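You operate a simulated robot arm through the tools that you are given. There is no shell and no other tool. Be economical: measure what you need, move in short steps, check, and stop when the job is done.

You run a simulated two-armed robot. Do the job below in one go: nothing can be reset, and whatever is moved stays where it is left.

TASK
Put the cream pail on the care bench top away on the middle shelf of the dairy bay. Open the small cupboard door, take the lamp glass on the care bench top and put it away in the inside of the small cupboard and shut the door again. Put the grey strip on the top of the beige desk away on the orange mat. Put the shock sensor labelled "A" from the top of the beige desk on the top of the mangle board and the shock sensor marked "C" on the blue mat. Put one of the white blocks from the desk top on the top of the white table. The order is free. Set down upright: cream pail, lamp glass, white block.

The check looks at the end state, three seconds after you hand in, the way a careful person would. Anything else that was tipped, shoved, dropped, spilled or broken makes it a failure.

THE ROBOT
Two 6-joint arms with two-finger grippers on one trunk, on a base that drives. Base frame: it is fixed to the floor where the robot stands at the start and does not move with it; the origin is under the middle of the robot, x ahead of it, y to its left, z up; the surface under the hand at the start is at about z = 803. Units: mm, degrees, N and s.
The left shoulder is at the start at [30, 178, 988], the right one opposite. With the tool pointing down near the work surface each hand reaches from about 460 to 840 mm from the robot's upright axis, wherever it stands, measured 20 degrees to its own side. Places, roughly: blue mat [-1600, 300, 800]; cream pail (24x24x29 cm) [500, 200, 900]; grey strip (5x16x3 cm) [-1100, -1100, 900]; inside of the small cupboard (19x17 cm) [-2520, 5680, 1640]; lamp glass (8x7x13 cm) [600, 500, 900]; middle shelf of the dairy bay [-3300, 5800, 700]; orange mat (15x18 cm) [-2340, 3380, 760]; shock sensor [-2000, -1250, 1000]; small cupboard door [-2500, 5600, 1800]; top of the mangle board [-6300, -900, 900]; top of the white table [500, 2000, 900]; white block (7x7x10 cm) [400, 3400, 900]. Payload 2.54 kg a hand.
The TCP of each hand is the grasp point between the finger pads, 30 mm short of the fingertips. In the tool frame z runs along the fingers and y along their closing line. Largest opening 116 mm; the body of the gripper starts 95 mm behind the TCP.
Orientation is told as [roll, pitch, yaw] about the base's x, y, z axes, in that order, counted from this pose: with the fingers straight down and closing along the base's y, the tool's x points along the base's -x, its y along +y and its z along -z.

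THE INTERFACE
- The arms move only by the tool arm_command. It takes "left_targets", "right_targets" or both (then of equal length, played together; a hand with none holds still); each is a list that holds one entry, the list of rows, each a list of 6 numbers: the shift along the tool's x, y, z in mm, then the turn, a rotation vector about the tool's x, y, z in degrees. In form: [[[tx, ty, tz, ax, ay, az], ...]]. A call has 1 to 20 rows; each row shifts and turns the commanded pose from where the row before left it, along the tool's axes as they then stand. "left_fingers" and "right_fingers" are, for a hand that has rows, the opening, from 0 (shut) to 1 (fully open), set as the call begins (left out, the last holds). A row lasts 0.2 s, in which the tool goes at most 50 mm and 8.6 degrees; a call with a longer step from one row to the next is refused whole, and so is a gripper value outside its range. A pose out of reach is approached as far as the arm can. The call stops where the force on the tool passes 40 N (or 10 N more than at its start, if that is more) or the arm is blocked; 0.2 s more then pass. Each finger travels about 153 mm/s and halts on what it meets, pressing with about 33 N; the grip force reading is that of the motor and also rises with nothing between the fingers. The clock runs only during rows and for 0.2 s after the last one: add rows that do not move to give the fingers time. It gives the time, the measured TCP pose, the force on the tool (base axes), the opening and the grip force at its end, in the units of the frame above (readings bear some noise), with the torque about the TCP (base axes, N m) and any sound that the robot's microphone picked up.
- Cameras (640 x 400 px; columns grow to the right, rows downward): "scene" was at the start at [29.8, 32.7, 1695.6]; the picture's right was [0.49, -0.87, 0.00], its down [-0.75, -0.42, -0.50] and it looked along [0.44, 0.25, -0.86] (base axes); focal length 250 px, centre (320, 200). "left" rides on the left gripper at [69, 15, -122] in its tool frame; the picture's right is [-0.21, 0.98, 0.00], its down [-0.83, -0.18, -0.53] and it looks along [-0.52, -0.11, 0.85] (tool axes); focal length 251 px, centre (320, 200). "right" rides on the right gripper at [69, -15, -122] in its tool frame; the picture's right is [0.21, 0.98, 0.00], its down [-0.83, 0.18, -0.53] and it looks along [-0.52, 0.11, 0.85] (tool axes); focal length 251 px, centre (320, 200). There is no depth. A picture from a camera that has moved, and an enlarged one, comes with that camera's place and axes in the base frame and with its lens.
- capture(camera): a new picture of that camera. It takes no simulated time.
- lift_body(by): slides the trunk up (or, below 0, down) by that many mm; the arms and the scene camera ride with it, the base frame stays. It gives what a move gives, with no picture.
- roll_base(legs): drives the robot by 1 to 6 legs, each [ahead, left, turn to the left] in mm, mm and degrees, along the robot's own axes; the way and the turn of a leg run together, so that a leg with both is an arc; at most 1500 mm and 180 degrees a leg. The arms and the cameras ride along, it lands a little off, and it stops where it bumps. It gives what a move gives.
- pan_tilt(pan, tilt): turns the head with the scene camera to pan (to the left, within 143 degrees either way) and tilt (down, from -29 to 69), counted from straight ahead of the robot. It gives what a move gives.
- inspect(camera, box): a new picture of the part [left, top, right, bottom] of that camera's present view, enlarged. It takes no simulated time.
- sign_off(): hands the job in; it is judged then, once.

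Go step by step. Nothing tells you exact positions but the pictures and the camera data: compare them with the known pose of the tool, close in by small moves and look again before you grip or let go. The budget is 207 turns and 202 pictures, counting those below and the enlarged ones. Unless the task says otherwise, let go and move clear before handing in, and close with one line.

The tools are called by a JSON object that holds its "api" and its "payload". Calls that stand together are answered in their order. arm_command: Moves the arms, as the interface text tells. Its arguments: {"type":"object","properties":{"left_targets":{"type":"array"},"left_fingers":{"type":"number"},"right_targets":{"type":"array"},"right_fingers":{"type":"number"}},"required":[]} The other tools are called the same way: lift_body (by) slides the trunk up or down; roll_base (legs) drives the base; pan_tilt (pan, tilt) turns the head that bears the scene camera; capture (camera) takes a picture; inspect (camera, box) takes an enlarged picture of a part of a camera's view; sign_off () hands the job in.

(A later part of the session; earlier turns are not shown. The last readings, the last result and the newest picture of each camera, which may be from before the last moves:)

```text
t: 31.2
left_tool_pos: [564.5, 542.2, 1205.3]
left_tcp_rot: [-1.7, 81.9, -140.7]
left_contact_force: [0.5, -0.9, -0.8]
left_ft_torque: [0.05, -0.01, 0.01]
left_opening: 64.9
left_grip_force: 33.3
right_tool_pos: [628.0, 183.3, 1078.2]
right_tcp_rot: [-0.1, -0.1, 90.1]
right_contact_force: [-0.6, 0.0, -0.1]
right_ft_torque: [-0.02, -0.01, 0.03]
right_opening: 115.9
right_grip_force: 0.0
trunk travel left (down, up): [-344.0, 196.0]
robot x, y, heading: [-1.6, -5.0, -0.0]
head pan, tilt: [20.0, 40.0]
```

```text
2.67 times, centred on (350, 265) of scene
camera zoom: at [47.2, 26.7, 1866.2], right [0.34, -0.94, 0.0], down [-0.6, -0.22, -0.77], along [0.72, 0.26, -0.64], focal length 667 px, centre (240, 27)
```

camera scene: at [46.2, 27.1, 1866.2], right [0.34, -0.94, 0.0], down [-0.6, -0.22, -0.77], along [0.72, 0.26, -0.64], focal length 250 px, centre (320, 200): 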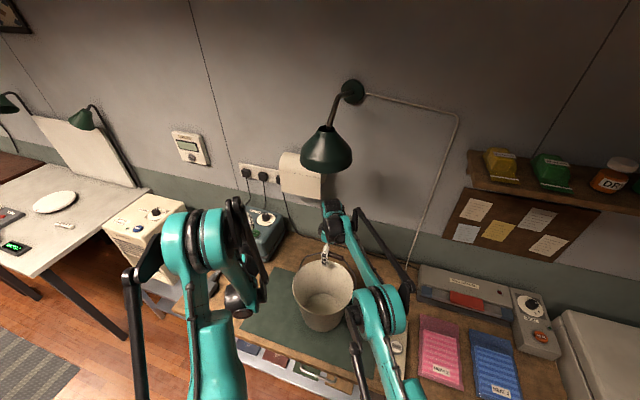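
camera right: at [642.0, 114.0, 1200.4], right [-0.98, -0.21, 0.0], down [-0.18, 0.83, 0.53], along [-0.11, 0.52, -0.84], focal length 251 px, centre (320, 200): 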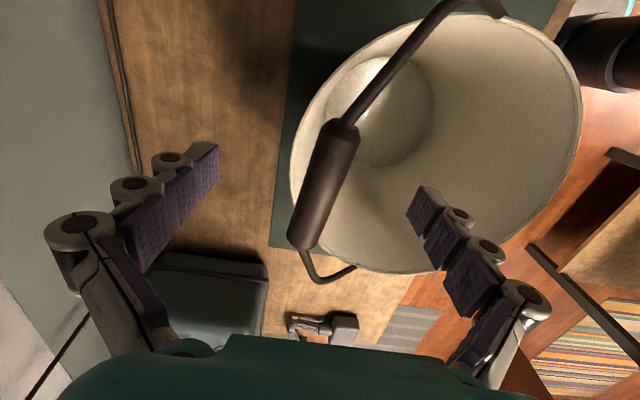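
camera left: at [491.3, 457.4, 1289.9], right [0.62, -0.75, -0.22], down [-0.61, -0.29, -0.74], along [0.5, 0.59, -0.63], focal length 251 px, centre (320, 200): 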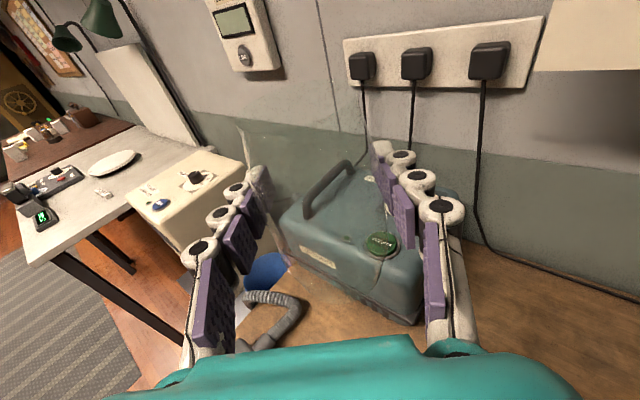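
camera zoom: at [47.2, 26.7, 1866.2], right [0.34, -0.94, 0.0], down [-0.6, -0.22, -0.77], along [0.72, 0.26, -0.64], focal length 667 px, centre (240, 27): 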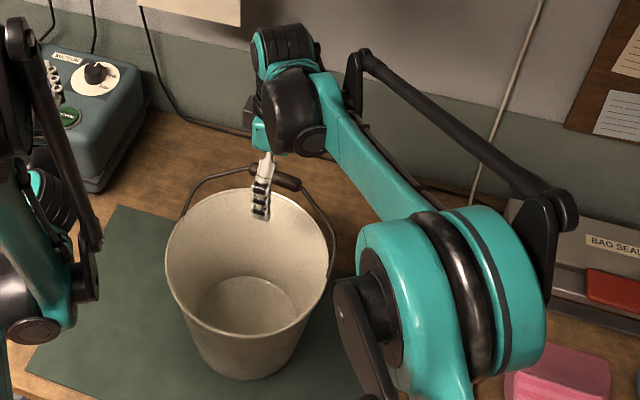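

The handle is centred between the fingers. I close on it.

{"api": "arm_command", "payload": {"right_targets": [[[0, 0, 0, 0, 0, 0], [0, 0, 0, 0, 0, 0], [0, 0, 0, 0, 0, 0], [0, 0, 0, 0, 0, 0]]], "right_fingers": 0}}

{"api": "arm_command", "payload": {"right_targets": [[[0, 5, -3, 0, 0, 0], [0, 10, -6, 0, 0, 0], [0, 10, -5, 0, 0, 0], [0, 0, 0, 0, 0, 0]]]}}

{"api": "inspect", "payload": {"camera": "scene", "box": [270, 190, 430, 340]}}

{"api": "capture", "payload": {"camera": "right"}}

```text
t: 32.2
left_tool_pos: [564.7, 542.4, 1205.6]
left_tcp_rot: [-1.6, 81.9, -140.4]
left_contact_force: [-1.0, -0.1, -1.0]
left_ft_torque: [0.0, 0.04, 0.01]
left_opening: 64.6
left_grip_force: 32.6
right_tool_pos: [626.4, 182.2, 1077.7]
right_tcp_rot: [-0.1, -0.1, 89.9]
right_contact_force: [8.7, 2.8, 15.2]
right_ft_torque: [0.12, 0.0, -0.96]
right_opening: 20.8
right_grip_force: 32.7
trunk travel left (down, up): [-344.0, 196.0]
robot x, y, heading: [-4.0, 2.9, -0.5]
head pan, tilt: [20.0, 40.0]
```

```text
t: 33.2
left_tool_pos: [565.1, 542.0, 1203.9]
left_tcp_rot: [-1.7, 81.9, -140.5]
left_contact_force: [0.6, 1.0, -2.0]
left_ft_torque: [-0.02, -0.02, 0.01]
left_opening: 65.0
left_grip_force: 32.8
right_tool_pos: [602.0, 182.8, 1090.8]
right_tcp_rot: [-0.1, 0.1, 90.0]
right_contact_force: [-1.2, -0.5, -8.6]
right_ft_torque: [-0.22, -0.03, 0.03]
right_opening: 19.6
right_grip_force: 33.3
trunk travel left (down, up): [-344.0, 196.0]
robot x, y, heading: [-5.7, -2.4, -0.0]
head pan, tilt: [20.0, 40.0]
```

```text
2.67 times, centred on (350, 265) of scene
camera zoom: at [47.5, 27.4, 1866.1], right [0.34, -0.94, 0.0], down [-0.6, -0.22, -0.77], along [0.72, 0.26, -0.64], focal length 667 px, centre (240, 27)
```

zoom: 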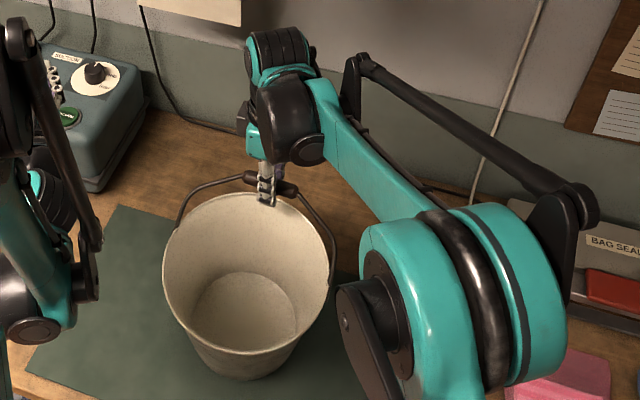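

```text
162 pictures are left
camera right: at [617.2, 114.0, 1213.8], right [-0.98, -0.21, 0.0], down [-0.18, 0.83, 0.53], along [-0.11, 0.52, -0.85], focal length 251 px, centre (320, 200)
```

right: 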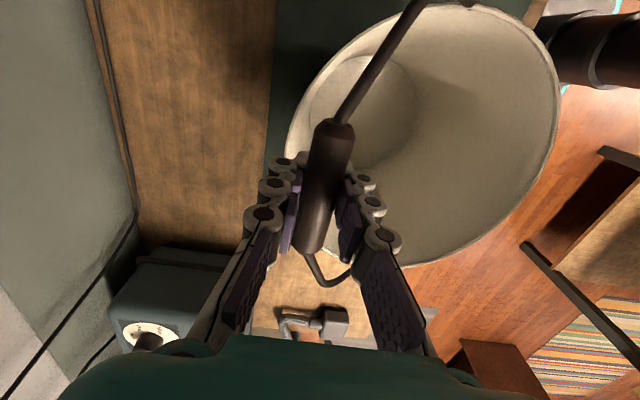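

The bail appears rigid, so the pail tilted slightly on its near edge. That is usable: I roll it on that edge until it hangs balanced under the handle, then lift a little.

{"api": "arm_command", "payload": {"right_targets": [[[0, 26, -12, 0, 0, 0], [0, 28, -10, 0, 0, 0], [0, 28, -8, 0, 0, 0], [0, 30, -8, 0, 0, 0], [0, 0, 0, 0, 0, 0], [0, 0, 0, 0, 0, 0]]]}}

{"api": "capture", "payload": {"camera": "right"}}

{"api": "capture", "payload": {"camera": "scene"}}

```text
t: 34.6
left_tool_pos: [564.9, 542.6, 1204.6]
left_tcp_rot: [-1.6, 82.0, -140.3]
left_contact_force: [0.4, -0.3, -0.6]
left_ft_torque: [0.04, -0.01, -0.02]
left_opening: 64.9
left_grip_force: 32.4
right_tool_pos: [491.3, 182.2, 1129.8]
right_tcp_rot: [-0.1, 0.0, 89.9]
right_contact_force: [-0.4, 0.3, -10.6]
right_ft_torque: [-0.09, -0.07, 0.03]
right_opening: 19.4
right_grip_force: 33.6
trunk travel left (down, up): [-344.0, 196.0]
robot x, y, heading: [-5.9, -2.6, -0.3]
head pan, tilt: [20.0, 40.0]
```

```text
161 pictures are left
camera right: at [505.6, 114.2, 1252.2], right [-0.98, -0.21, 0.0], down [-0.18, 0.83, 0.53], along [-0.11, 0.52, -0.85], focal length 251 px, centre (320, 200)
```

right: 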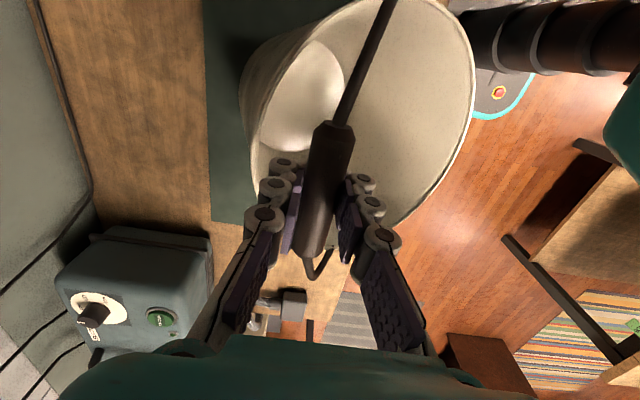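

```text
160 pictures are left
camera scene: at [46.9, 27.4, 1866.2], right [0.34, -0.94, 0.0], down [-0.6, -0.22, -0.77], along [0.72, 0.26, -0.64], focal length 250 px, centre (320, 200)
```

scene: 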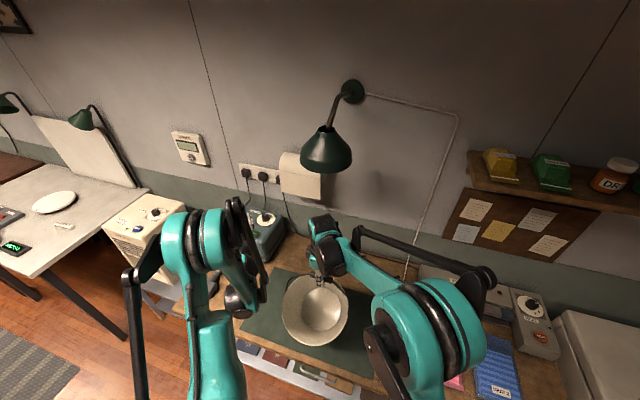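

It now hangs at about 1.1 kg with nearly no torque. I lift 70 mm and check.

{"api": "arm_command", "payload": {"right_targets": [[[0, 0, -25, 0, 0, 0], [0, 0, -25, 0, 0, 0], [0, 0, -20, 0, 0, 0], [0, 0, 0, 0, 0, 0]]]}}

{"api": "inspect", "payload": {"camera": "scene", "box": [220, 200, 460, 380]}}

```text
t: 35.6
left_tool_pos: [565.3, 542.7, 1204.9]
left_tcp_rot: [-1.6, 81.8, -140.5]
left_contact_force: [0.4, 0.5, -0.7]
left_ft_torque: [0.0, 0.01, -0.01]
left_opening: 64.9
left_grip_force: 33.8
right_tool_pos: [492.3, 182.2, 1198.1]
right_tcp_rot: [0.0, -0.1, 90.0]
right_contact_force: [0.4, 0.2, -10.3]
right_ft_torque: [-0.07, -0.05, 0.0]
right_opening: 19.0
right_grip_force: 32.5
trunk travel left (down, up): [-344.0, 196.0]
robot x, y, heading: [-5.2, -1.9, -0.3]
head pan, tilt: [20.0, 40.0]
```

```text
2.22 times, centred on (340, 290) of scene
camera zoom: at [47.8, 27.5, 1866.1], right [0.34, -0.94, 0.0], down [-0.6, -0.22, -0.77], along [0.72, 0.26, -0.64], focal length 556 px, centre (276, 0)
```

zoom: 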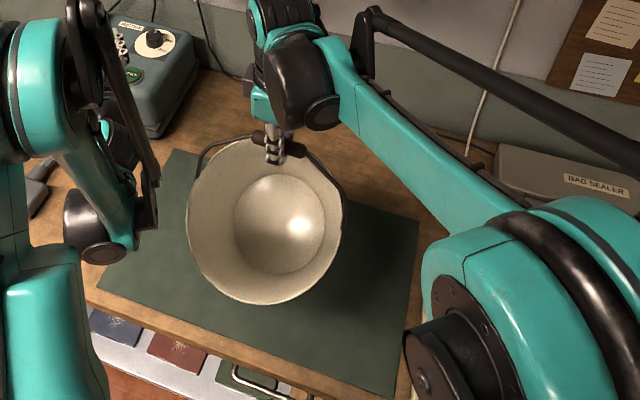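

Pail is held. Before driving I map the floor behind and to the left.

{"api": "pan_tilt", "payload": {"pan": 135, "tilt": 35}}

{"api": "capture", "payload": {"camera": "scene"}}

{"api": "pan_tilt", "payload": {"pan": 85, "tilt": 30}}

{"api": "capture", "payload": {"camera": "scene"}}

```text
t: 37.5
left_tool_pos: [564.4, 541.6, 1205.6]
left_tcp_rot: [-1.8, 81.9, -140.4]
left_contact_force: [0.2, 0.6, -0.6]
left_ft_torque: [0.01, 0.02, -0.01]
left_opening: 64.7
left_grip_force: 33.2
right_tool_pos: [490.6, 181.8, 1198.8]
right_tcp_rot: [-0.1, -0.2, 90.0]
right_contact_force: [0.4, 0.1, -9.7]
right_ft_torque: [-0.09, 0.0, -0.03]
right_opening: 19.0
right_grip_force: 33.3
trunk travel left (down, up): [-344.0, 196.0]
robot x, y, heading: [-7.4, -3.3, -0.5]
head pan, tilt: [135.0, 35.0]
```

```text
158 pictures are left
camera scene: at [-94.3, 60.9, 1873.8], right [0.71, 0.71, 0.0], down [0.4, -0.41, -0.82], along [-0.58, 0.58, -0.57], focal length 250 px, centre (320, 200)
```

scene: 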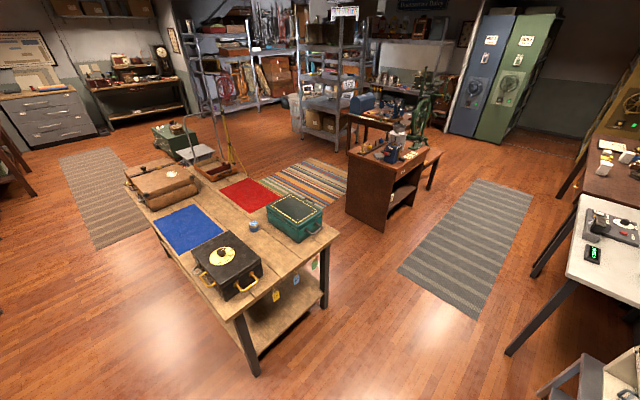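

```text
t: 38.7
left_tool_pos: [565.8, 542.7, 1205.5]
left_tcp_rot: [-1.7, 81.9, -140.4]
left_contact_force: [-0.7, 0.0, -0.8]
left_ft_torque: [0.0, 0.0, 0.01]
left_opening: 64.9
left_grip_force: 33.5
right_tool_pos: [492.4, 182.1, 1198.1]
right_tcp_rot: [0.0, -0.2, 90.0]
right_contact_force: [-0.2, -0.7, -9.0]
right_ft_torque: [-0.1, -0.05, 0.0]
right_opening: 18.9
right_grip_force: 32.9
trunk travel left (down, up): [-344.0, 196.0]
robot x, y, heading: [-5.1, -4.8, 0.0]
head pan, tilt: [85.0, 30.0]
```

```text
157 pictures are left
camera scene: at [-24.3, 88.6, 1881.5], right [1.0, -0.09, 0.0], down [-0.04, -0.5, -0.87], along [0.08, 0.86, -0.5], focal length 250 px, centre (320, 200)
```

scene: 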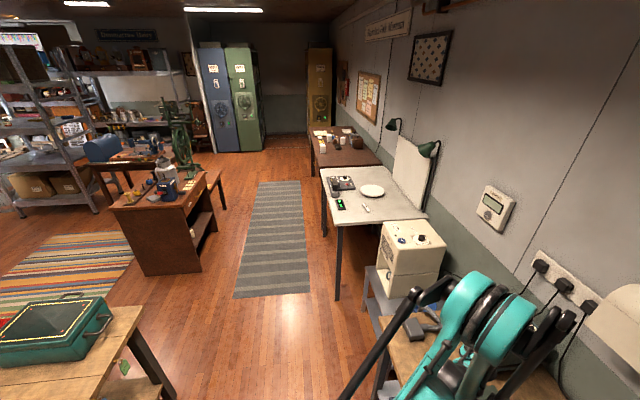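

The way is: back off, turn left, go up the aisle between the tables to the far end, then left to the dairy bay. I back off 300 and raise the trunk.

{"api": "roll_base", "payload": {"legs": [[-300, 0, 0]]}}

{"api": "lift_body", "payload": {"by": 150}}

{"api": "roll_base", "payload": {"legs": [[0, 0, 90], [1500, 0, 0]]}}

{"api": "pan_tilt", "payload": {"pan": 20, "tilt": 25}}

{"api": "capture", "payload": {"camera": "scene"}}

```text
t: 40.8
left_tool_pos: [269.6, 543.2, 1205.4]
left_tcp_rot: [-1.6, 81.9, -140.4]
left_contact_force: [0.4, 0.1, -0.8]
left_ft_torque: [0.01, 0.0, 0.01]
left_opening: 64.8
left_grip_force: 33.2
right_tool_pos: [194.2, 183.0, 1198.7]
right_tcp_rot: [-0.1, -0.1, 90.1]
right_contact_force: [-0.6, 0.7, -9.4]
right_ft_torque: [-0.08, -0.01, 0.01]
right_opening: 18.9
right_grip_force: 32.8
trunk travel left (down, up): [-344.0, 196.0]
robot x, y, heading: [-297.8, -1.5, 0.1]
head pan, tilt: [85.0, 30.0]
```

```text
t: 42.5
left_tool_pos: [269.4, 544.2, 1354.8]
left_tcp_rot: [-1.7, 81.8, -140.4]
left_contact_force: [0.5, 0.5, -1.7]
left_ft_torque: [0.01, 0.02, 0.01]
left_opening: 64.6
left_grip_force: 33.2
right_tool_pos: [196.5, 182.7, 1348.5]
right_tcp_rot: [-0.1, -0.1, 90.1]
right_contact_force: [0.1, 0.0, -10.4]
right_ft_torque: [-0.09, -0.06, 0.0]
right_opening: 19.2
right_grip_force: 32.6
trunk travel left (down, up): [-494.0, 46.0]
robot x, y, heading: [-303.2, -5.8, -0.1]
head pan, tilt: [85.0, 30.0]
```

```text
t: 53.6
left_tool_pos: [-857.3, 2034.2, 1356.7]
left_tcp_rot: [-1.7, 81.9, -49.9]
left_contact_force: [-0.1, -0.3, -1.1]
left_ft_torque: [0.02, 0.01, -0.03]
left_opening: 64.5
left_grip_force: 32.4
right_tool_pos: [-497.4, 1963.6, 1349.1]
right_tcp_rot: [-0.1, -0.1, -179.5]
right_contact_force: [-0.3, -0.5, -9.3]
right_ft_torque: [-0.02, -0.1, -0.02]
right_opening: 18.9
right_grip_force: 33.0
trunk travel left (down, up): [-494.0, 46.0]
robot x, y, heading: [-307.9, 1472.4, 90.8]
head pan, tilt: [85.0, 30.0]
```

```text
t: 55.0
left_tool_pos: [-858.6, 2034.8, 1355.2]
left_tcp_rot: [-1.7, 81.9, -49.8]
left_contact_force: [0.4, 0.3, -0.6]
left_ft_torque: [0.02, 0.0, -0.01]
left_opening: 64.8
left_grip_force: 32.6
right_tool_pos: [-497.4, 1964.0, 1348.3]
right_tcp_rot: [0.0, -0.1, -179.5]
right_contact_force: [-0.9, 0.0, -10.8]
right_ft_torque: [0.02, -0.1, -0.02]
right_opening: 19.1
right_grip_force: 33.2
trunk travel left (down, up): [-494.0, 46.0]
robot x, y, heading: [-310.0, 1465.8, 90.1]
head pan, tilt: [20.0, 25.0]
```

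```text
156 pictures are left
camera scene: at [-338.3, 1527.7, 2039.4], right [0.94, 0.35, 0.0], down [0.15, -0.4, -0.91], along [-0.32, 0.85, -0.42], focal length 250 px, centre (320, 200)
```

scene: 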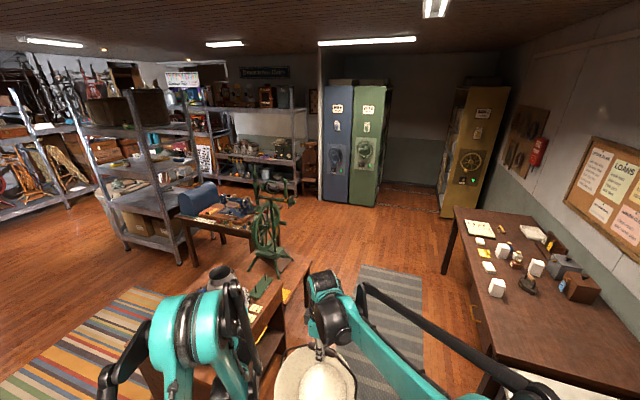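

Clear ahead. I drive on 2700 mm up the aisle and look toward the bay.

{"api": "roll_base", "payload": {"legs": [[1500, 0, 0], [1200, 0, 0]]}}

{"api": "pan_tilt", "payload": {"pan": 60, "tilt": 20}}

{"api": "capture", "payload": {"camera": "scene"}}

```text
t: 68.2
left_tool_pos: [-894.1, 4741.5, 1355.6]
left_tcp_rot: [-1.8, 81.9, -48.8]
left_contact_force: [1.1, -0.1, -1.7]
left_ft_torque: [-0.01, 0.04, -0.02]
left_opening: 64.8
left_grip_force: 32.9
right_tool_pos: [-531.6, 4678.2, 1349.2]
right_tcp_rot: [-0.1, -0.1, -178.4]
right_contact_force: [0.5, -0.2, -10.2]
right_ft_torque: [0.0, -0.08, 0.01]
right_opening: 18.8
right_grip_force: 33.2
trunk travel left (down, up): [-494.0, 46.0]
robot x, y, heading: [-337.9, 4185.6, 91.7]
head pan, tilt: [20.0, 25.0]
```

```text
t: 69.2
left_tool_pos: [-893.0, 4741.7, 1354.7]
left_tcp_rot: [-1.7, 82.0, -48.8]
left_contact_force: [0.0, -0.3, -0.5]
left_ft_torque: [-0.02, -0.01, 0.02]
left_opening: 64.6
left_grip_force: 33.8
right_tool_pos: [-531.2, 4678.5, 1348.2]
right_tcp_rot: [0.0, -0.1, -178.3]
right_contact_force: [0.6, -0.6, -10.7]
right_ft_torque: [0.02, -0.07, -0.02]
right_opening: 18.8
right_grip_force: 32.8
trunk travel left (down, up): [-494.0, 46.0]
robot x, y, heading: [-335.7, 4187.2, 91.7]
head pan, tilt: [60.0, 20.0]
```

```text
155 pictures are left
camera scene: at [-412.9, 4202.8, 2047.6], right [0.48, 0.88, 0.0], down [0.3, -0.16, -0.94], along [-0.83, 0.45, -0.34], focal length 250 px, centre (320, 200)
```

scene: 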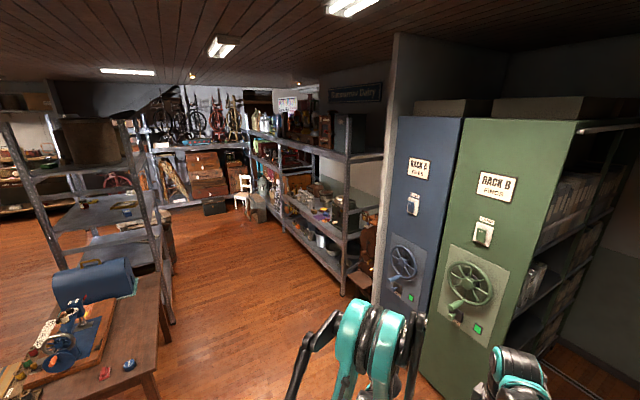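

The lane in front of the bay is wide. I strafe left 2400 mm, straightening the heading, and look at the bay.

{"api": "roll_base", "payload": {"legs": [[100, 1200, -1.7], [100, 1200, 0]]}}

{"api": "pan_tilt", "payload": {"pan": 8, "tilt": 25}}

{"api": "capture", "payload": {"camera": "scene"}}

```text
t: 81.0
left_tool_pos: [-3272.8, 4943.3, 1355.3]
left_tcp_rot: [-1.8, 81.9, -50.3]
left_contact_force: [-0.8, 0.6, -0.8]
left_ft_torque: [0.02, 0.0, 0.03]
left_opening: 64.7
left_grip_force: 32.8
right_tool_pos: [-2913.0, 4872.2, 1348.6]
right_tcp_rot: [-0.1, -0.2, -179.7]
right_contact_force: [-0.7, -0.6, -10.1]
right_ft_torque: [0.01, -0.07, 0.0]
right_opening: 19.1
right_grip_force: 33.0
trunk travel left (down, up): [-494.0, 46.0]
robot x, y, heading: [-2723.4, 4373.3, 90.2]
head pan, tilt: [60.0, 20.0]
```

```text
t: 82.2
left_tool_pos: [-3274.1, 4945.2, 1354.8]
left_tcp_rot: [-1.7, 81.9, -50.2]
left_contact_force: [-0.3, 0.7, -2.3]
left_ft_torque: [0.0, -0.01, -0.01]
left_opening: 64.6
left_grip_force: 33.0
right_tool_pos: [-2911.8, 4872.0, 1347.8]
right_tcp_rot: [-0.1, 0.1, -179.7]
right_contact_force: [-0.5, -0.5, -10.6]
right_ft_torque: [0.02, -0.1, 0.03]
right_opening: 18.9
right_grip_force: 33.2
trunk travel left (down, up): [-494.0, 46.0]
robot x, y, heading: [-2729.3, 4377.0, 90.2]
head pan, tilt: [8.0, 25.0]
```

```text
154 pictures are left
camera scene: at [-2738.9, 4439.5, 2039.5], right [0.99, 0.14, 0.0], down [0.06, -0.42, -0.91], along [-0.13, 0.9, -0.42], focal length 250 px, centre (320, 200)
```

scene: 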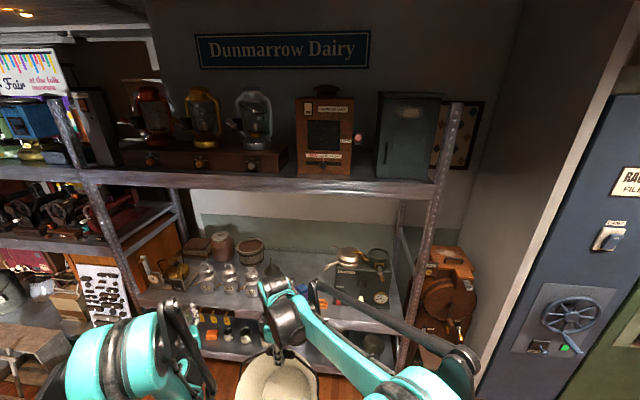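

{"api": "inspect", "payload": {"camera": "scene", "box": [140, 210, 440, 360]}}

{"api": "inspect", "payload": {"camera": "scene", "box": [280, 70, 480, 195]}}

{"api": "capture", "payload": {"camera": "left"}}

```text
2.13 times, centred on (290, 285) of scene
camera zoom: at [-2738.9, 4439.5, 2039.5], right [0.99, 0.14, 0.0], down [0.06, -0.42, -0.91], along [-0.13, 0.9, -0.42], focal length 533 px, centre (384, 19)
```

zoom: 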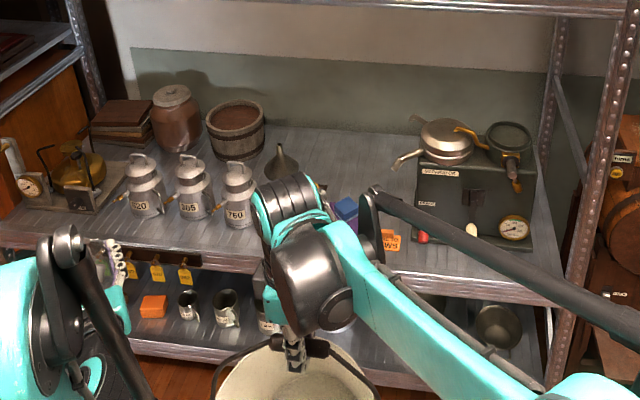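

```text
3.20 times, centred on (380, 132) of scene
camera zoom: at [-2738.9, 4439.5, 2039.5], right [0.99, 0.14, 0.0], down [0.06, -0.42, -0.91], along [-0.13, 0.9, -0.42], focal length 800 px, centre (128, 416)
```

zoom: 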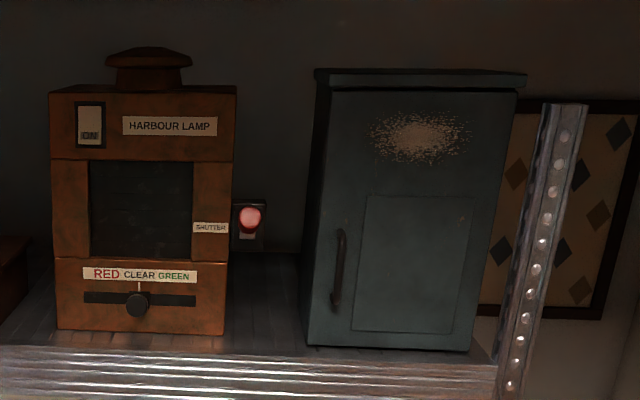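

```text
151 pictures are left
camera left: at [-3188.7, 4871.3, 1439.3], right [0.75, 0.62, -0.22], down [0.29, -0.61, -0.74], along [-0.59, 0.49, -0.64], focal length 251 px, centre (320, 200)
```

left: 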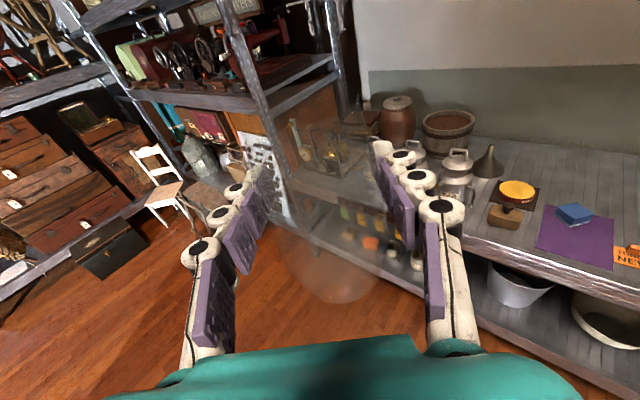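

The middle shelf has free space at the back between the funnel and the separator, about (-3010, 5950). To reach it I turn the pail so its handle is on my side: first move the right hand across, then turn it 180°.

{"api": "arm_command", "payload": {"right_targets": [[[35, 0, 0, 0, 0, 0], [40, -5, 0, 0, 0, 0], [40, -5, 0, 0, 0, 0], [40, -5, 0, 0, 0, 0], [40, -5, 0, 0, 0, 0], [35, 0, 0, 0, 0, 0], [0, 0, 0, 0, 0, 8.2], [0, 0, 0, 0, 0, 8.2], [0, 0, 0, 0, 0, 8.2], [0, 0, 0, 0, 0, 8.2], [0, 0, 0, 0, 0, 8.2], [0, 0, 0, 0, 0, 8.2], [0, 0, 0, 0, 0, 8.2], [0, 0, 0, 0, 0, 8.2], [0, 0, 0, 0, 0, 8.2], [0, 0, 0, 0, 0, 8.2], [0, 0, 0, 0, 0, 8.2]]]}}

{"api": "arm_command", "payload": {"right_targets": [[[0, 0, 0, 0, 0, 8.2], [0, 0, 0, 0, 0, 8.2], [0, 0, 0, 0, 0, 8.2], [0, 0, 0, 0, 0, 8.2], [0, 0, 0, 0, 0, 8.2], [0, 0, 0, 0, 0, 8.2], [0, 0, 0, 0, 0, 8.2], [0, 0, 0, 0, 0, 8.2], [0, 0, 0, 0, 0, 8.2], [0, 0, 0, 0, 0, 8.2], [0, 0, 0, 0, 0, 8.2], [0, 0, 0, 0, 0, 0]]]}}

{"api": "capture", "payload": {"camera": "right"}}

{"api": "capture", "payload": {"camera": "scene"}}

```text
t: 85.8
left_tool_pos: [-3273.2, 4943.8, 1356.2]
left_tcp_rot: [-1.8, 81.9, -50.3]
left_contact_force: [0.0, 0.2, -1.7]
left_ft_torque: [-0.01, 0.01, -0.02]
left_opening: 64.6
left_grip_force: 32.6
right_tool_pos: [-2682.5, 4893.8, 1347.4]
right_tcp_rot: [0.1, -0.2, 89.9]
right_contact_force: [-0.3, -0.2, -9.7]
right_ft_torque: [-0.07, 0.01, -0.02]
right_opening: 19.3
right_grip_force: 32.7
trunk travel left (down, up): [-494.0, 46.0]
robot x, y, heading: [-2728.6, 4376.1, 90.1]
head pan, tilt: [8.0, 25.0]
```

```text
t: 88.4
left_tool_pos: [-3273.1, 4945.8, 1354.8]
left_tcp_rot: [-1.9, 81.8, -50.4]
left_contact_force: [0.2, 0.1, -1.1]
left_ft_torque: [0.04, 0.0, 0.05]
left_opening: 64.4
left_grip_force: 33.0
right_tool_pos: [-2682.8, 4893.3, 1348.0]
right_tcp_rot: [0.1, 0.2, -0.2]
right_contact_force: [-0.5, 0.3, -10.3]
right_ft_torque: [0.03, 0.07, 0.01]
right_opening: 19.2
right_grip_force: 33.0
trunk travel left (down, up): [-494.0, 46.0]
robot x, y, heading: [-2727.2, 4374.2, 90.1]
head pan, tilt: [8.0, 25.0]
```

```text
150 pictures are left
camera right: at [-2752.1, 4878.9, 1471.9], right [-0.21, 0.98, 0.0], down [0.83, 0.18, 0.53], along [0.52, 0.11, -0.85], focal length 251 px, centre (320, 200)
```

right: 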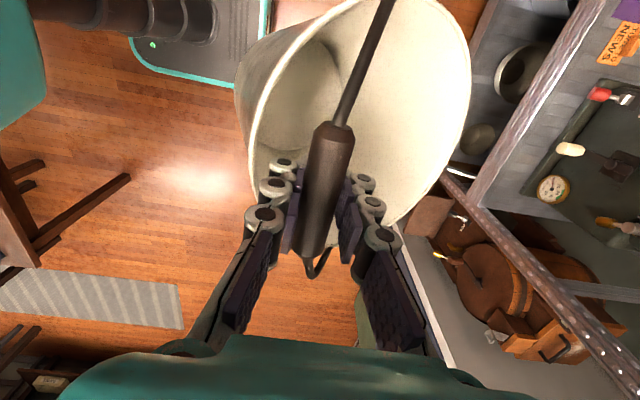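

```text
149 pictures are left
camera scene: at [-2737.9, 4439.5, 2039.5], right [0.99, 0.14, 0.0], down [0.06, -0.42, -0.91], along [-0.13, 0.9, -0.42], focal length 250 px, centre (320, 200)
```

scene: 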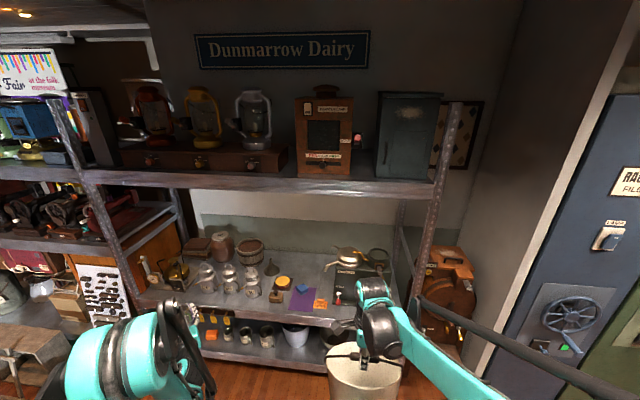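

{"api": "inspect", "payload": {"camera": "scene", "box": [180, 220, 420, 370]}}

```text
2.67 times, centred on (300, 295) of scene
camera zoom: at [-2737.9, 4439.5, 2039.5], right [0.99, 0.14, 0.0], down [0.06, -0.42, -0.91], along [-0.13, 0.9, -0.42], focal length 667 px, centre (373, -53)
```

zoom: 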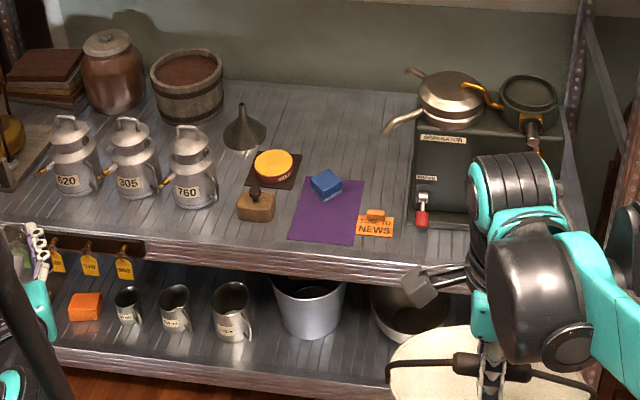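

The free spot is confirmed around (-3050, 5900). I lower the trunk 150, strafe in line and drive close.

{"api": "lift_body", "payload": {"by": -150}}

{"api": "roll_base", "payload": {"legs": [[0, 375, 0], [500, 0, 0]]}}

{"api": "pan_tilt", "payload": {"pan": 0, "tilt": 30}}

{"api": "capture", "payload": {"camera": "scene"}}

{"api": "capture", "payload": {"camera": "left"}}

```text
t: 90.2
left_tool_pos: [-3273.7, 4945.1, 1206.3]
left_tcp_rot: [-1.7, 81.8, -50.3]
left_contact_force: [0.1, -0.9, -0.9]
left_ft_torque: [0.01, 0.01, 0.02]
left_opening: 64.3
left_grip_force: 33.3
right_tool_pos: [-2682.8, 4893.1, 1200.2]
right_tcp_rot: [0.1, 0.1, 0.0]
right_contact_force: [0.4, 0.4, -10.5]
right_ft_torque: [0.01, 0.08, -0.04]
right_opening: 18.8
right_grip_force: 33.4
trunk travel left (down, up): [-344.0, 196.0]
robot x, y, heading: [-2725.5, 4378.4, 90.1]
head pan, tilt: [8.0, 25.0]
```

```text
t: 95.2
left_tool_pos: [-3670.4, 5437.7, 1204.8]
left_tcp_rot: [-1.9, 81.9, -49.8]
left_contact_force: [0.3, 0.9, -1.8]
left_ft_torque: [0.01, 0.02, 0.02]
left_opening: 64.4
left_grip_force: 33.4
right_tool_pos: [-3081.0, 5392.2, 1199.5]
right_tcp_rot: [0.1, 0.2, 0.5]
right_contact_force: [0.5, 0.4, -10.1]
right_ft_torque: [0.01, 0.09, 0.02]
right_opening: 19.3
right_grip_force: 33.0
trunk travel left (down, up): [-344.0, 196.0]
robot x, y, heading: [-3117.9, 4873.8, 90.9]
head pan, tilt: [8.0, 25.0]
```

```text
t: 95.8
left_tool_pos: [-3670.3, 5436.6, 1205.2]
left_tcp_rot: [-1.9, 82.0, -49.7]
left_contact_force: [0.0, -0.6, -1.5]
left_ft_torque: [0.01, 0.01, -0.01]
left_opening: 64.7
left_grip_force: 33.1
right_tool_pos: [-3081.4, 5392.6, 1198.7]
right_tcp_rot: [0.0, 0.1, 0.6]
right_contact_force: [0.3, 0.7, -10.1]
right_ft_torque: [-0.01, 0.08, 0.0]
right_opening: 19.1
right_grip_force: 32.9
trunk travel left (down, up): [-344.0, 196.0]
robot x, y, heading: [-3121.0, 4874.4, 90.9]
head pan, tilt: [0.0, 30.0]
```

```text
147 pictures are left
camera scene: at [-3117.3, 4937.5, 1881.5], right [1.0, 0.02, 0.0], down [0.01, -0.5, -0.87], along [-0.01, 0.87, -0.5], focal length 250 px, centre (320, 200)
```

scene: 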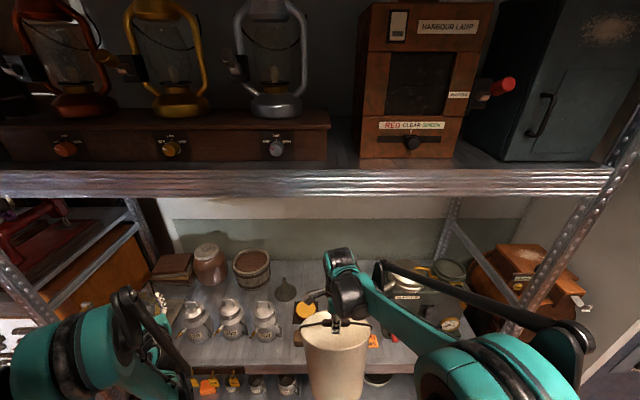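

```text
146 pictures are left
camera left: at [-3584.9, 5364.8, 1289.4], right [0.74, 0.63, -0.22], down [0.3, -0.6, -0.74], along [-0.6, 0.49, -0.64], focal length 251 px, centre (320, 200)
```

left: 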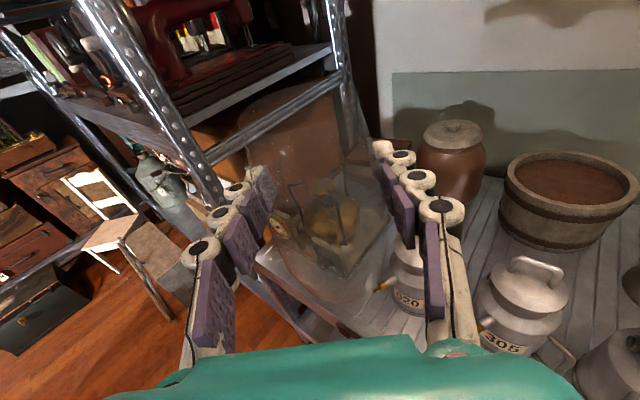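

I lower 60 mm more for clearance under the top shelf and drive in 300 mm.

{"api": "lift_body", "payload": {"by": -60}}

{"api": "roll_base", "payload": {"legs": [[290, -22, -0.9]]}}

{"api": "capture", "payload": {"camera": "scene"}}

{"api": "capture", "payload": {"camera": "right"}}

```text
t: 96.8
left_tool_pos: [-3670.5, 5436.4, 1144.8]
left_tcp_rot: [-1.8, 81.8, -49.7]
left_contact_force: [0.4, 0.8, -0.9]
left_ft_torque: [0.0, -0.03, -0.01]
left_opening: 64.7
left_grip_force: 32.9
right_tool_pos: [-3079.4, 5392.1, 1137.4]
right_tcp_rot: [0.2, 0.1, 0.6]
right_contact_force: [-0.5, -1.0, -9.6]
right_ft_torque: [-0.02, 0.09, 0.0]
right_opening: 19.4
right_grip_force: 33.4
trunk travel left (down, up): [-284.0, 256.0]
robot x, y, heading: [-3119.9, 4875.7, 91.2]
head pan, tilt: [0.0, 30.0]
```

```text
t: 98.8
left_tool_pos: [-3638.0, 5738.4, 1145.4]
left_tcp_rot: [-2.0, 81.9, -51.1]
left_contact_force: [-0.3, 0.3, -1.9]
left_ft_torque: [-0.04, 0.01, 0.01]
left_opening: 64.5
left_grip_force: 33.2
right_tool_pos: [-3048.1, 5682.4, 1139.4]
right_tcp_rot: [0.1, 0.1, -0.7]
right_contact_force: [-1.0, 1.0, -11.0]
right_ft_torque: [0.01, 0.03, -0.01]
right_opening: 18.9
right_grip_force: 32.8
trunk travel left (down, up): [-284.0, 256.0]
robot x, y, heading: [-3099.2, 5167.1, 89.6]
head pan, tilt: [0.0, 30.0]
```

```text
145 pictures are left
camera scene: at [-3094.9, 5228.3, 1821.5], right [1.0, -0.01, 0.0], down [0.0, -0.5, -0.87], along [0.01, 0.87, -0.5], focal length 250 px, centre (320, 200)
```

scene: 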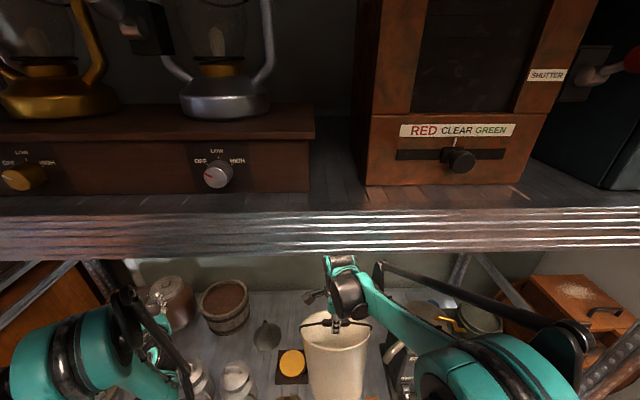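

```text
144 pictures are left
camera right: at [-3117.5, 5668.1, 1261.6], right [-0.2, 0.98, 0.0], down [0.83, 0.17, 0.53], along [0.52, 0.11, -0.85], focal length 251 px, centre (320, 200)
```

right: 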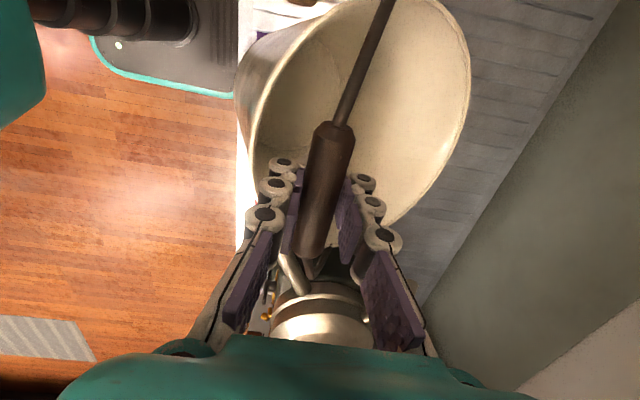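

I extend the pail over the free spot, staying 40 mm above the shelf, then check.

{"api": "arm_command", "payload": {"right_targets": [[[0, 43, 0, 0, 0, 0], [0, 43, 0, 0, 0, 0], [0, 43, 0, 0, 0, 0], [0, 43, 0, 0, 0, 0], [0, 43, 0, 0, 0, 0], [0, 43, 0, 0, 0, 0], [0, 0, 30, 0, 0, 0], [0, 0, 30, 0, 0, 0], [0, 0, 0, 0, 0, 0]]]}}

{"api": "capture", "payload": {"camera": "scene"}}

{"api": "capture", "payload": {"camera": "right"}}

```text
t: 100.8
left_tool_pos: [-3638.0, 5738.7, 1144.9]
left_tcp_rot: [-1.8, 81.8, -50.9]
left_contact_force: [-0.2, -1.4, -0.9]
left_ft_torque: [0.04, 0.01, 0.0]
left_opening: 64.6
left_grip_force: 33.1
right_tool_pos: [-3044.4, 5940.7, 1081.7]
right_tcp_rot: [0.0, 0.1, -0.7]
right_contact_force: [0.8, -1.0, -10.2]
right_ft_torque: [-0.05, 0.06, 0.0]
right_opening: 18.8
right_grip_force: 33.2
trunk travel left (down, up): [-284.0, 256.0]
robot x, y, heading: [-3097.3, 5164.5, 89.8]
head pan, tilt: [0.0, 30.0]
```

```text
143 pictures are left
camera scene: at [-3095.0, 5226.8, 1821.5], right [1.0, -0.01, 0.0], down [0.0, -0.5, -0.87], along [0.01, 0.87, -0.5], focal length 250 px, centre (320, 200)
```

scene: 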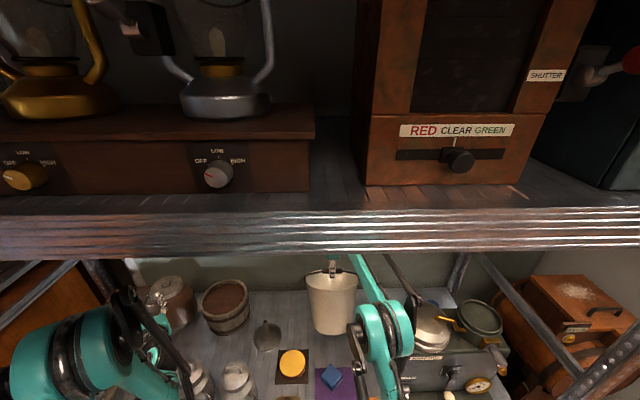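

```text
142 pictures are left
camera right: at [-3114.1, 5926.4, 1204.2], right [-0.2, 0.98, 0.0], down [0.83, 0.17, 0.53], along [0.52, 0.11, -0.85], focal length 251 px, centre (320, 200)
```

right: 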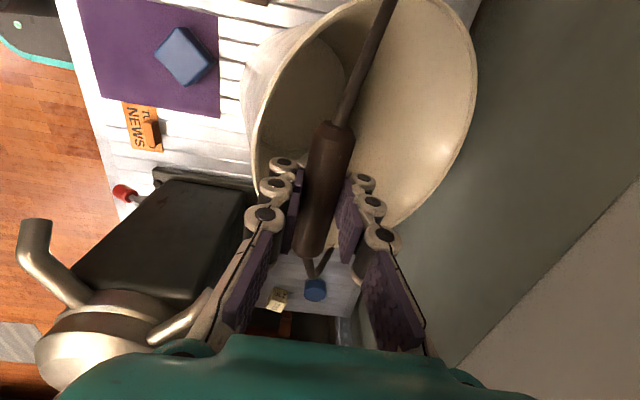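

The pail is over the free spot. I lower toward first contact.

{"api": "arm_command", "payload": {"right_targets": [[[0, 0, 25, 0, 0, 0], [0, 0, 20, 0, 0, 0], [0, 0, 8, 0, 0, 0], [0, 0, 6, 0, 0, 0], [0, 0, 6, 0, 0, 0]]]}}

{"api": "inspect", "payload": {"camera": "scene", "box": [240, 250, 480, 400]}}

```text
t: 102.0
left_tool_pos: [-3639.5, 5732.4, 1148.7]
left_tcp_rot: [-0.3, 82.1, -49.4]
left_contact_force: [0.2, -1.2, -0.6]
left_ft_torque: [-0.03, -0.04, -0.05]
left_opening: 64.5
left_grip_force: 32.7
right_tool_pos: [-3046.3, 5934.3, 1019.0]
right_tcp_rot: [0.4, 0.1, -0.7]
right_contact_force: [-0.2, -1.2, 9.4]
right_ft_torque: [0.31, 0.03, 0.03]
right_opening: 18.3
right_grip_force: 32.9
trunk travel left (down, up): [-284.0, 256.0]
robot x, y, heading: [-3096.5, 5169.0, 89.8]
head pan, tilt: [0.0, 30.0]
```

```text
2.67 times, centred on (360, 325) of scene
camera zoom: at [-3095.7, 5218.1, 1822.1], right [1.0, -0.01, 0.0], down [0.0, -0.5, -0.87], along [0.01, 0.87, -0.5], focal length 667 px, centre (213, -133)
```

zoom: 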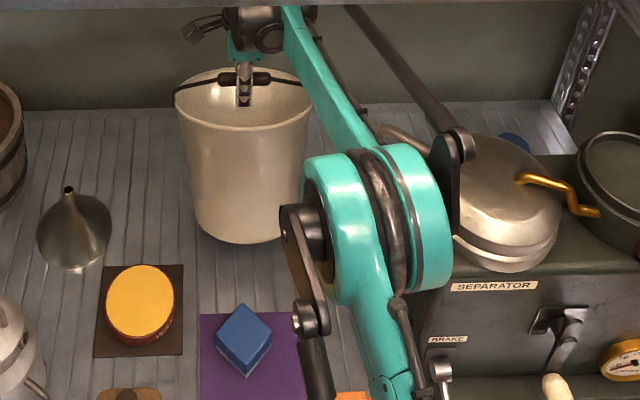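

First contact made as predicted. I roll the pail down to flat by pulling the handle back along its arc.

{"api": "arm_command", "payload": {"right_targets": [[[0, -15, -2, 0, 0, 0], [0, -17, 4, 0, 0, 0], [0, -28, 6, 0, 0, 0], [0, 0, 0, 0, 0, 0]]]}}

{"api": "inspect", "payload": {"camera": "scene", "box": [240, 250, 480, 400]}}

```text
t: 103.0
left_tool_pos: [-3639.2, 5738.0, 1145.7]
left_tcp_rot: [-1.7, 81.9, -50.9]
left_contact_force: [-0.4, -0.6, -0.2]
left_ft_torque: [0.01, 0.0, -0.04]
left_opening: 64.7
left_grip_force: 32.9
right_tool_pos: [-3044.5, 5879.8, 1007.1]
right_tcp_rot: [0.0, 0.1, -0.7]
right_contact_force: [0.5, 0.1, -7.4]
right_ft_torque: [-0.1, -0.1, -0.03]
right_opening: 17.8
right_grip_force: 32.9
trunk travel left (down, up): [-284.0, 256.0]
robot x, y, heading: [-3098.1, 5166.8, 89.4]
head pan, tilt: [0.0, 30.0]
```

```text
2.67 times, centred on (360, 325) of scene
camera zoom: at [-3095.1, 5227.1, 1821.5], right [1.0, -0.01, 0.0], down [0.0, -0.5, -0.87], along [0.01, 0.87, -0.5], focal length 667 px, centre (213, -133)
```

zoom: 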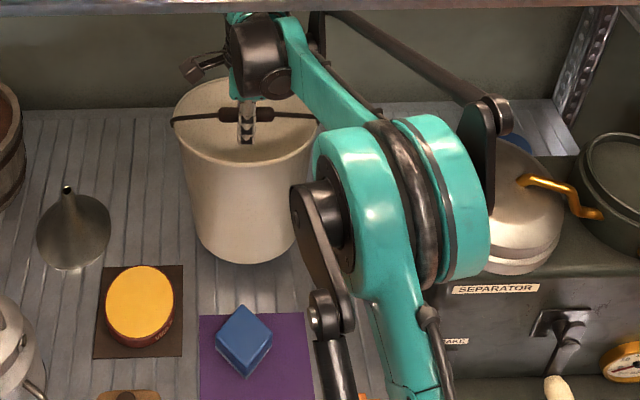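

{"api": "arm_command", "payload": {"right_targets": [[[0, -28, 9, 0, 0, 0], [0, -26, 11, 0, 0, 0], [0, 0, 0, 0, 0, 0]]]}}

{"api": "inspect", "payload": {"camera": "scene", "box": [240, 250, 480, 400]}}

```text
t: 103.8
left_tool_pos: [-3638.2, 5738.4, 1145.2]
left_tcp_rot: [-1.6, 81.9, -50.6]
left_contact_force: [0.3, 0.2, -1.8]
left_ft_torque: [0.01, 0.01, 0.0]
left_opening: 64.5
left_grip_force: 33.0
right_tool_pos: [-3045.0, 5826.5, 985.9]
right_tcp_rot: [0.0, 0.1, -0.7]
right_contact_force: [1.8, -2.4, 0.0]
right_ft_torque: [0.11, -0.06, -0.12]
right_opening: 17.9
right_grip_force: 33.3
trunk travel left (down, up): [-284.0, 256.0]
robot x, y, heading: [-3098.6, 5164.0, 89.4]
head pan, tilt: [0.0, 30.0]
```

```text
2.67 times, centred on (360, 325) of scene
camera zoom: at [-3094.9, 5225.7, 1821.6], right [1.0, -0.01, 0.0], down [0.0, -0.5, -0.87], along [0.01, 0.87, -0.5], focal length 667 px, centre (213, -133)
```

zoom: 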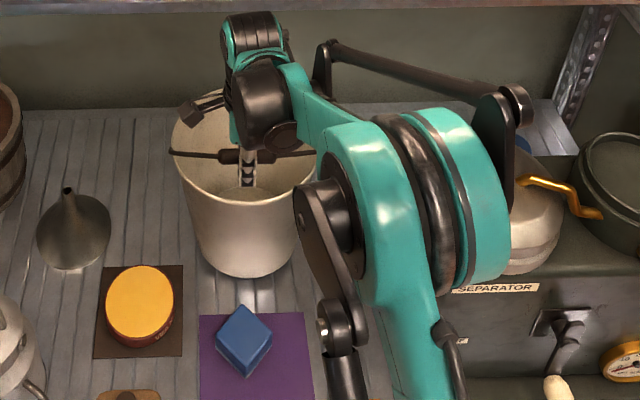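

{"api": "arm_command", "payload": {"right_targets": [[[0, -8, 4, 0, 0, 0], [0, 0, 0, 0, 0, 0]]]}}

{"api": "capture", "payload": {"camera": "right"}}

{"api": "inspect", "payload": {"camera": "scene", "box": [270, 270, 390, 360]}}

```text
t: 104.4
left_tool_pos: [-3638.1, 5737.3, 1144.9]
left_tcp_rot: [-1.8, 81.9, -50.9]
left_contact_force: [0.4, 0.1, -1.5]
left_ft_torque: [0.03, -0.04, 0.01]
left_opening: 64.5
left_grip_force: 33.1
right_tool_pos: [-3046.6, 5818.0, 981.3]
right_tcp_rot: [0.1, 0.0, -0.8]
right_contact_force: [1.1, -1.1, -3.0]
right_ft_torque: [0.07, -0.34, -0.26]
right_opening: 18.4
right_grip_force: 33.1
trunk travel left (down, up): [-284.0, 256.0]
robot x, y, heading: [-3095.3, 5163.8, 89.6]
head pan, tilt: [0.0, 30.0]
```

```text
138 pictures are left
camera right: at [-3115.4, 5804.3, 1104.7], right [-0.2, 0.98, 0.0], down [0.83, 0.17, 0.53], along [0.52, 0.11, -0.85], focal length 251 px, centre (320, 200)
```

right: 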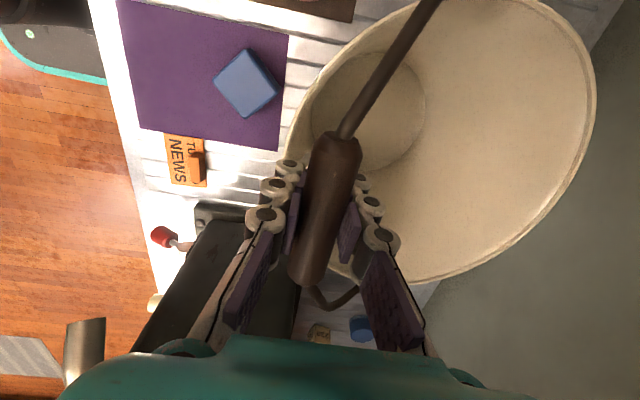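

```text
4.44 times, centred on (330, 315) of scene
camera zoom: at [-3094.8, 5226.7, 1821.5], right [1.0, -0.01, 0.0], down [0.0, -0.5, -0.87], along [0.01, 0.87, -0.5], focal length 1111 px, centre (276, -311)
```

zoom: 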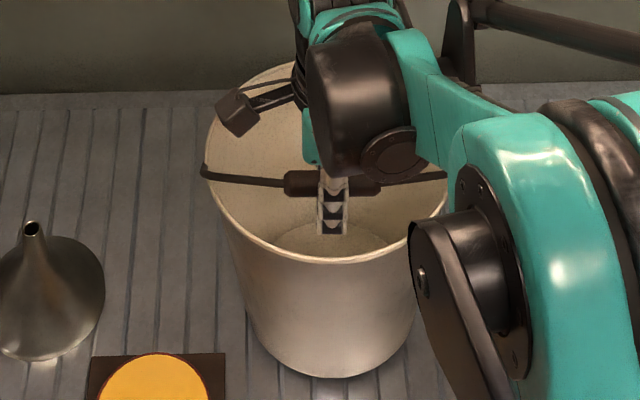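

The handle offset matches an upright pail. I ease down a few mm and check the load.

{"api": "arm_command", "payload": {"right_targets": [[[0, -2, 4, 0, 0, 0], [0, 0, 0, 0, 0, 0], [0, 0, 0, 0, 0, 0]]]}}

```text
t: 105.2
left_tool_pos: [-3637.9, 5736.5, 1145.7]
left_tcp_rot: [-1.5, 82.0, -50.6]
left_contact_force: [0.3, 0.5, -1.1]
left_ft_torque: [0.03, 0.01, -0.04]
left_opening: 64.7
left_grip_force: 32.8
right_tool_pos: [-3046.4, 5814.2, 978.5]
right_tcp_rot: [0.2, 0.1, -0.8]
right_contact_force: [0.8, -4.0, 3.6]
right_ft_torque: [0.25, -0.01, -0.14]
right_opening: 18.1
right_grip_force: 32.8
trunk travel left (down, up): [-284.0, 256.0]
robot x, y, heading: [-3093.6, 5166.3, 89.4]
head pan, tilt: [0.0, 30.0]
```

{"api": "arm_command", "payload": {"right_targets": [[[0, 0, 0, 0, 0, 0], [0, 0, 0, 0, 0, 0], [0, 0, 0, 0, 0, 0], [0, 0, -20, 0, 0, 0], [0, 0, -40, 0, 0, 0], [0, 0, -40, 0, 0, 0], [0, 0, -30, 0, 0, 0]]], "right_fingers": 0.6}}

{"api": "inspect", "payload": {"camera": "scene", "box": [240, 250, 480, 400]}}

{"api": "capture", "payload": {"camera": "right"}}

```text
t: 106.8
left_tool_pos: [-3637.7, 5737.7, 1146.3]
left_tcp_rot: [-1.6, 81.9, -50.7]
left_contact_force: [0.2, 0.5, -0.9]
left_ft_torque: [-0.03, 0.0, -0.02]
left_opening: 64.7
left_grip_force: 33.0
right_tool_pos: [-3045.7, 5816.3, 1110.9]
right_tcp_rot: [0.1, 0.0, -0.7]
right_contact_force: [0.3, -0.1, -0.4]
right_ft_torque: [0.01, 0.0, -0.01]
right_opening: 69.7
right_grip_force: 0.1
trunk travel left (down, up): [-284.0, 256.0]
robot x, y, heading: [-3099.1, 5165.9, 89.5]
head pan, tilt: [0.0, 30.0]
```

```text
2.67 times, centred on (360, 325) of scene
camera zoom: at [-3095.1, 5225.7, 1821.6], right [1.0, -0.01, 0.0], down [0.0, -0.5, -0.87], along [0.01, 0.87, -0.5], focal length 667 px, centre (213, -133)
```

zoom: 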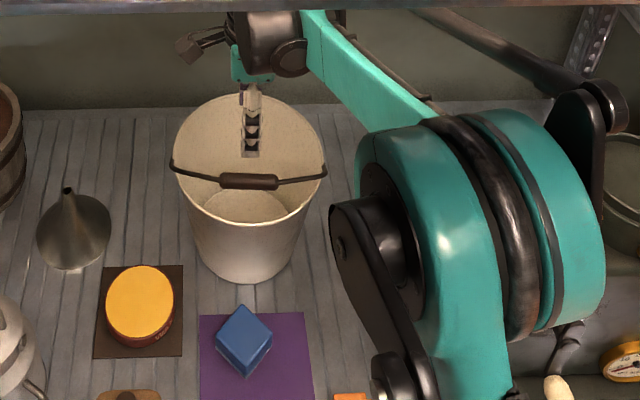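

```text
135 pictures are left
camera right: at [-3115.1, 5801.7, 1233.0], right [-0.2, 0.98, 0.0], down [0.83, 0.17, 0.53], along [0.52, 0.11, -0.85], focal length 251 px, centre (320, 200)
```

right: 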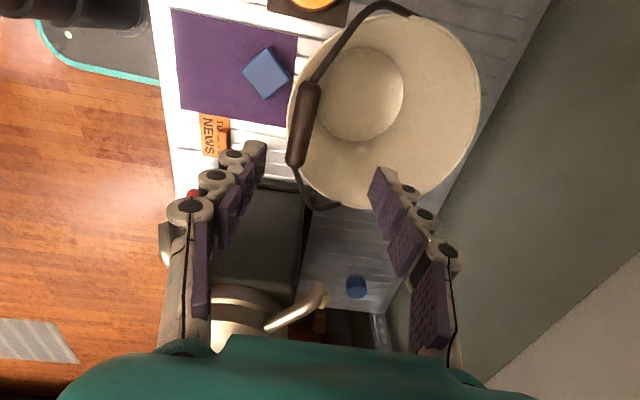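

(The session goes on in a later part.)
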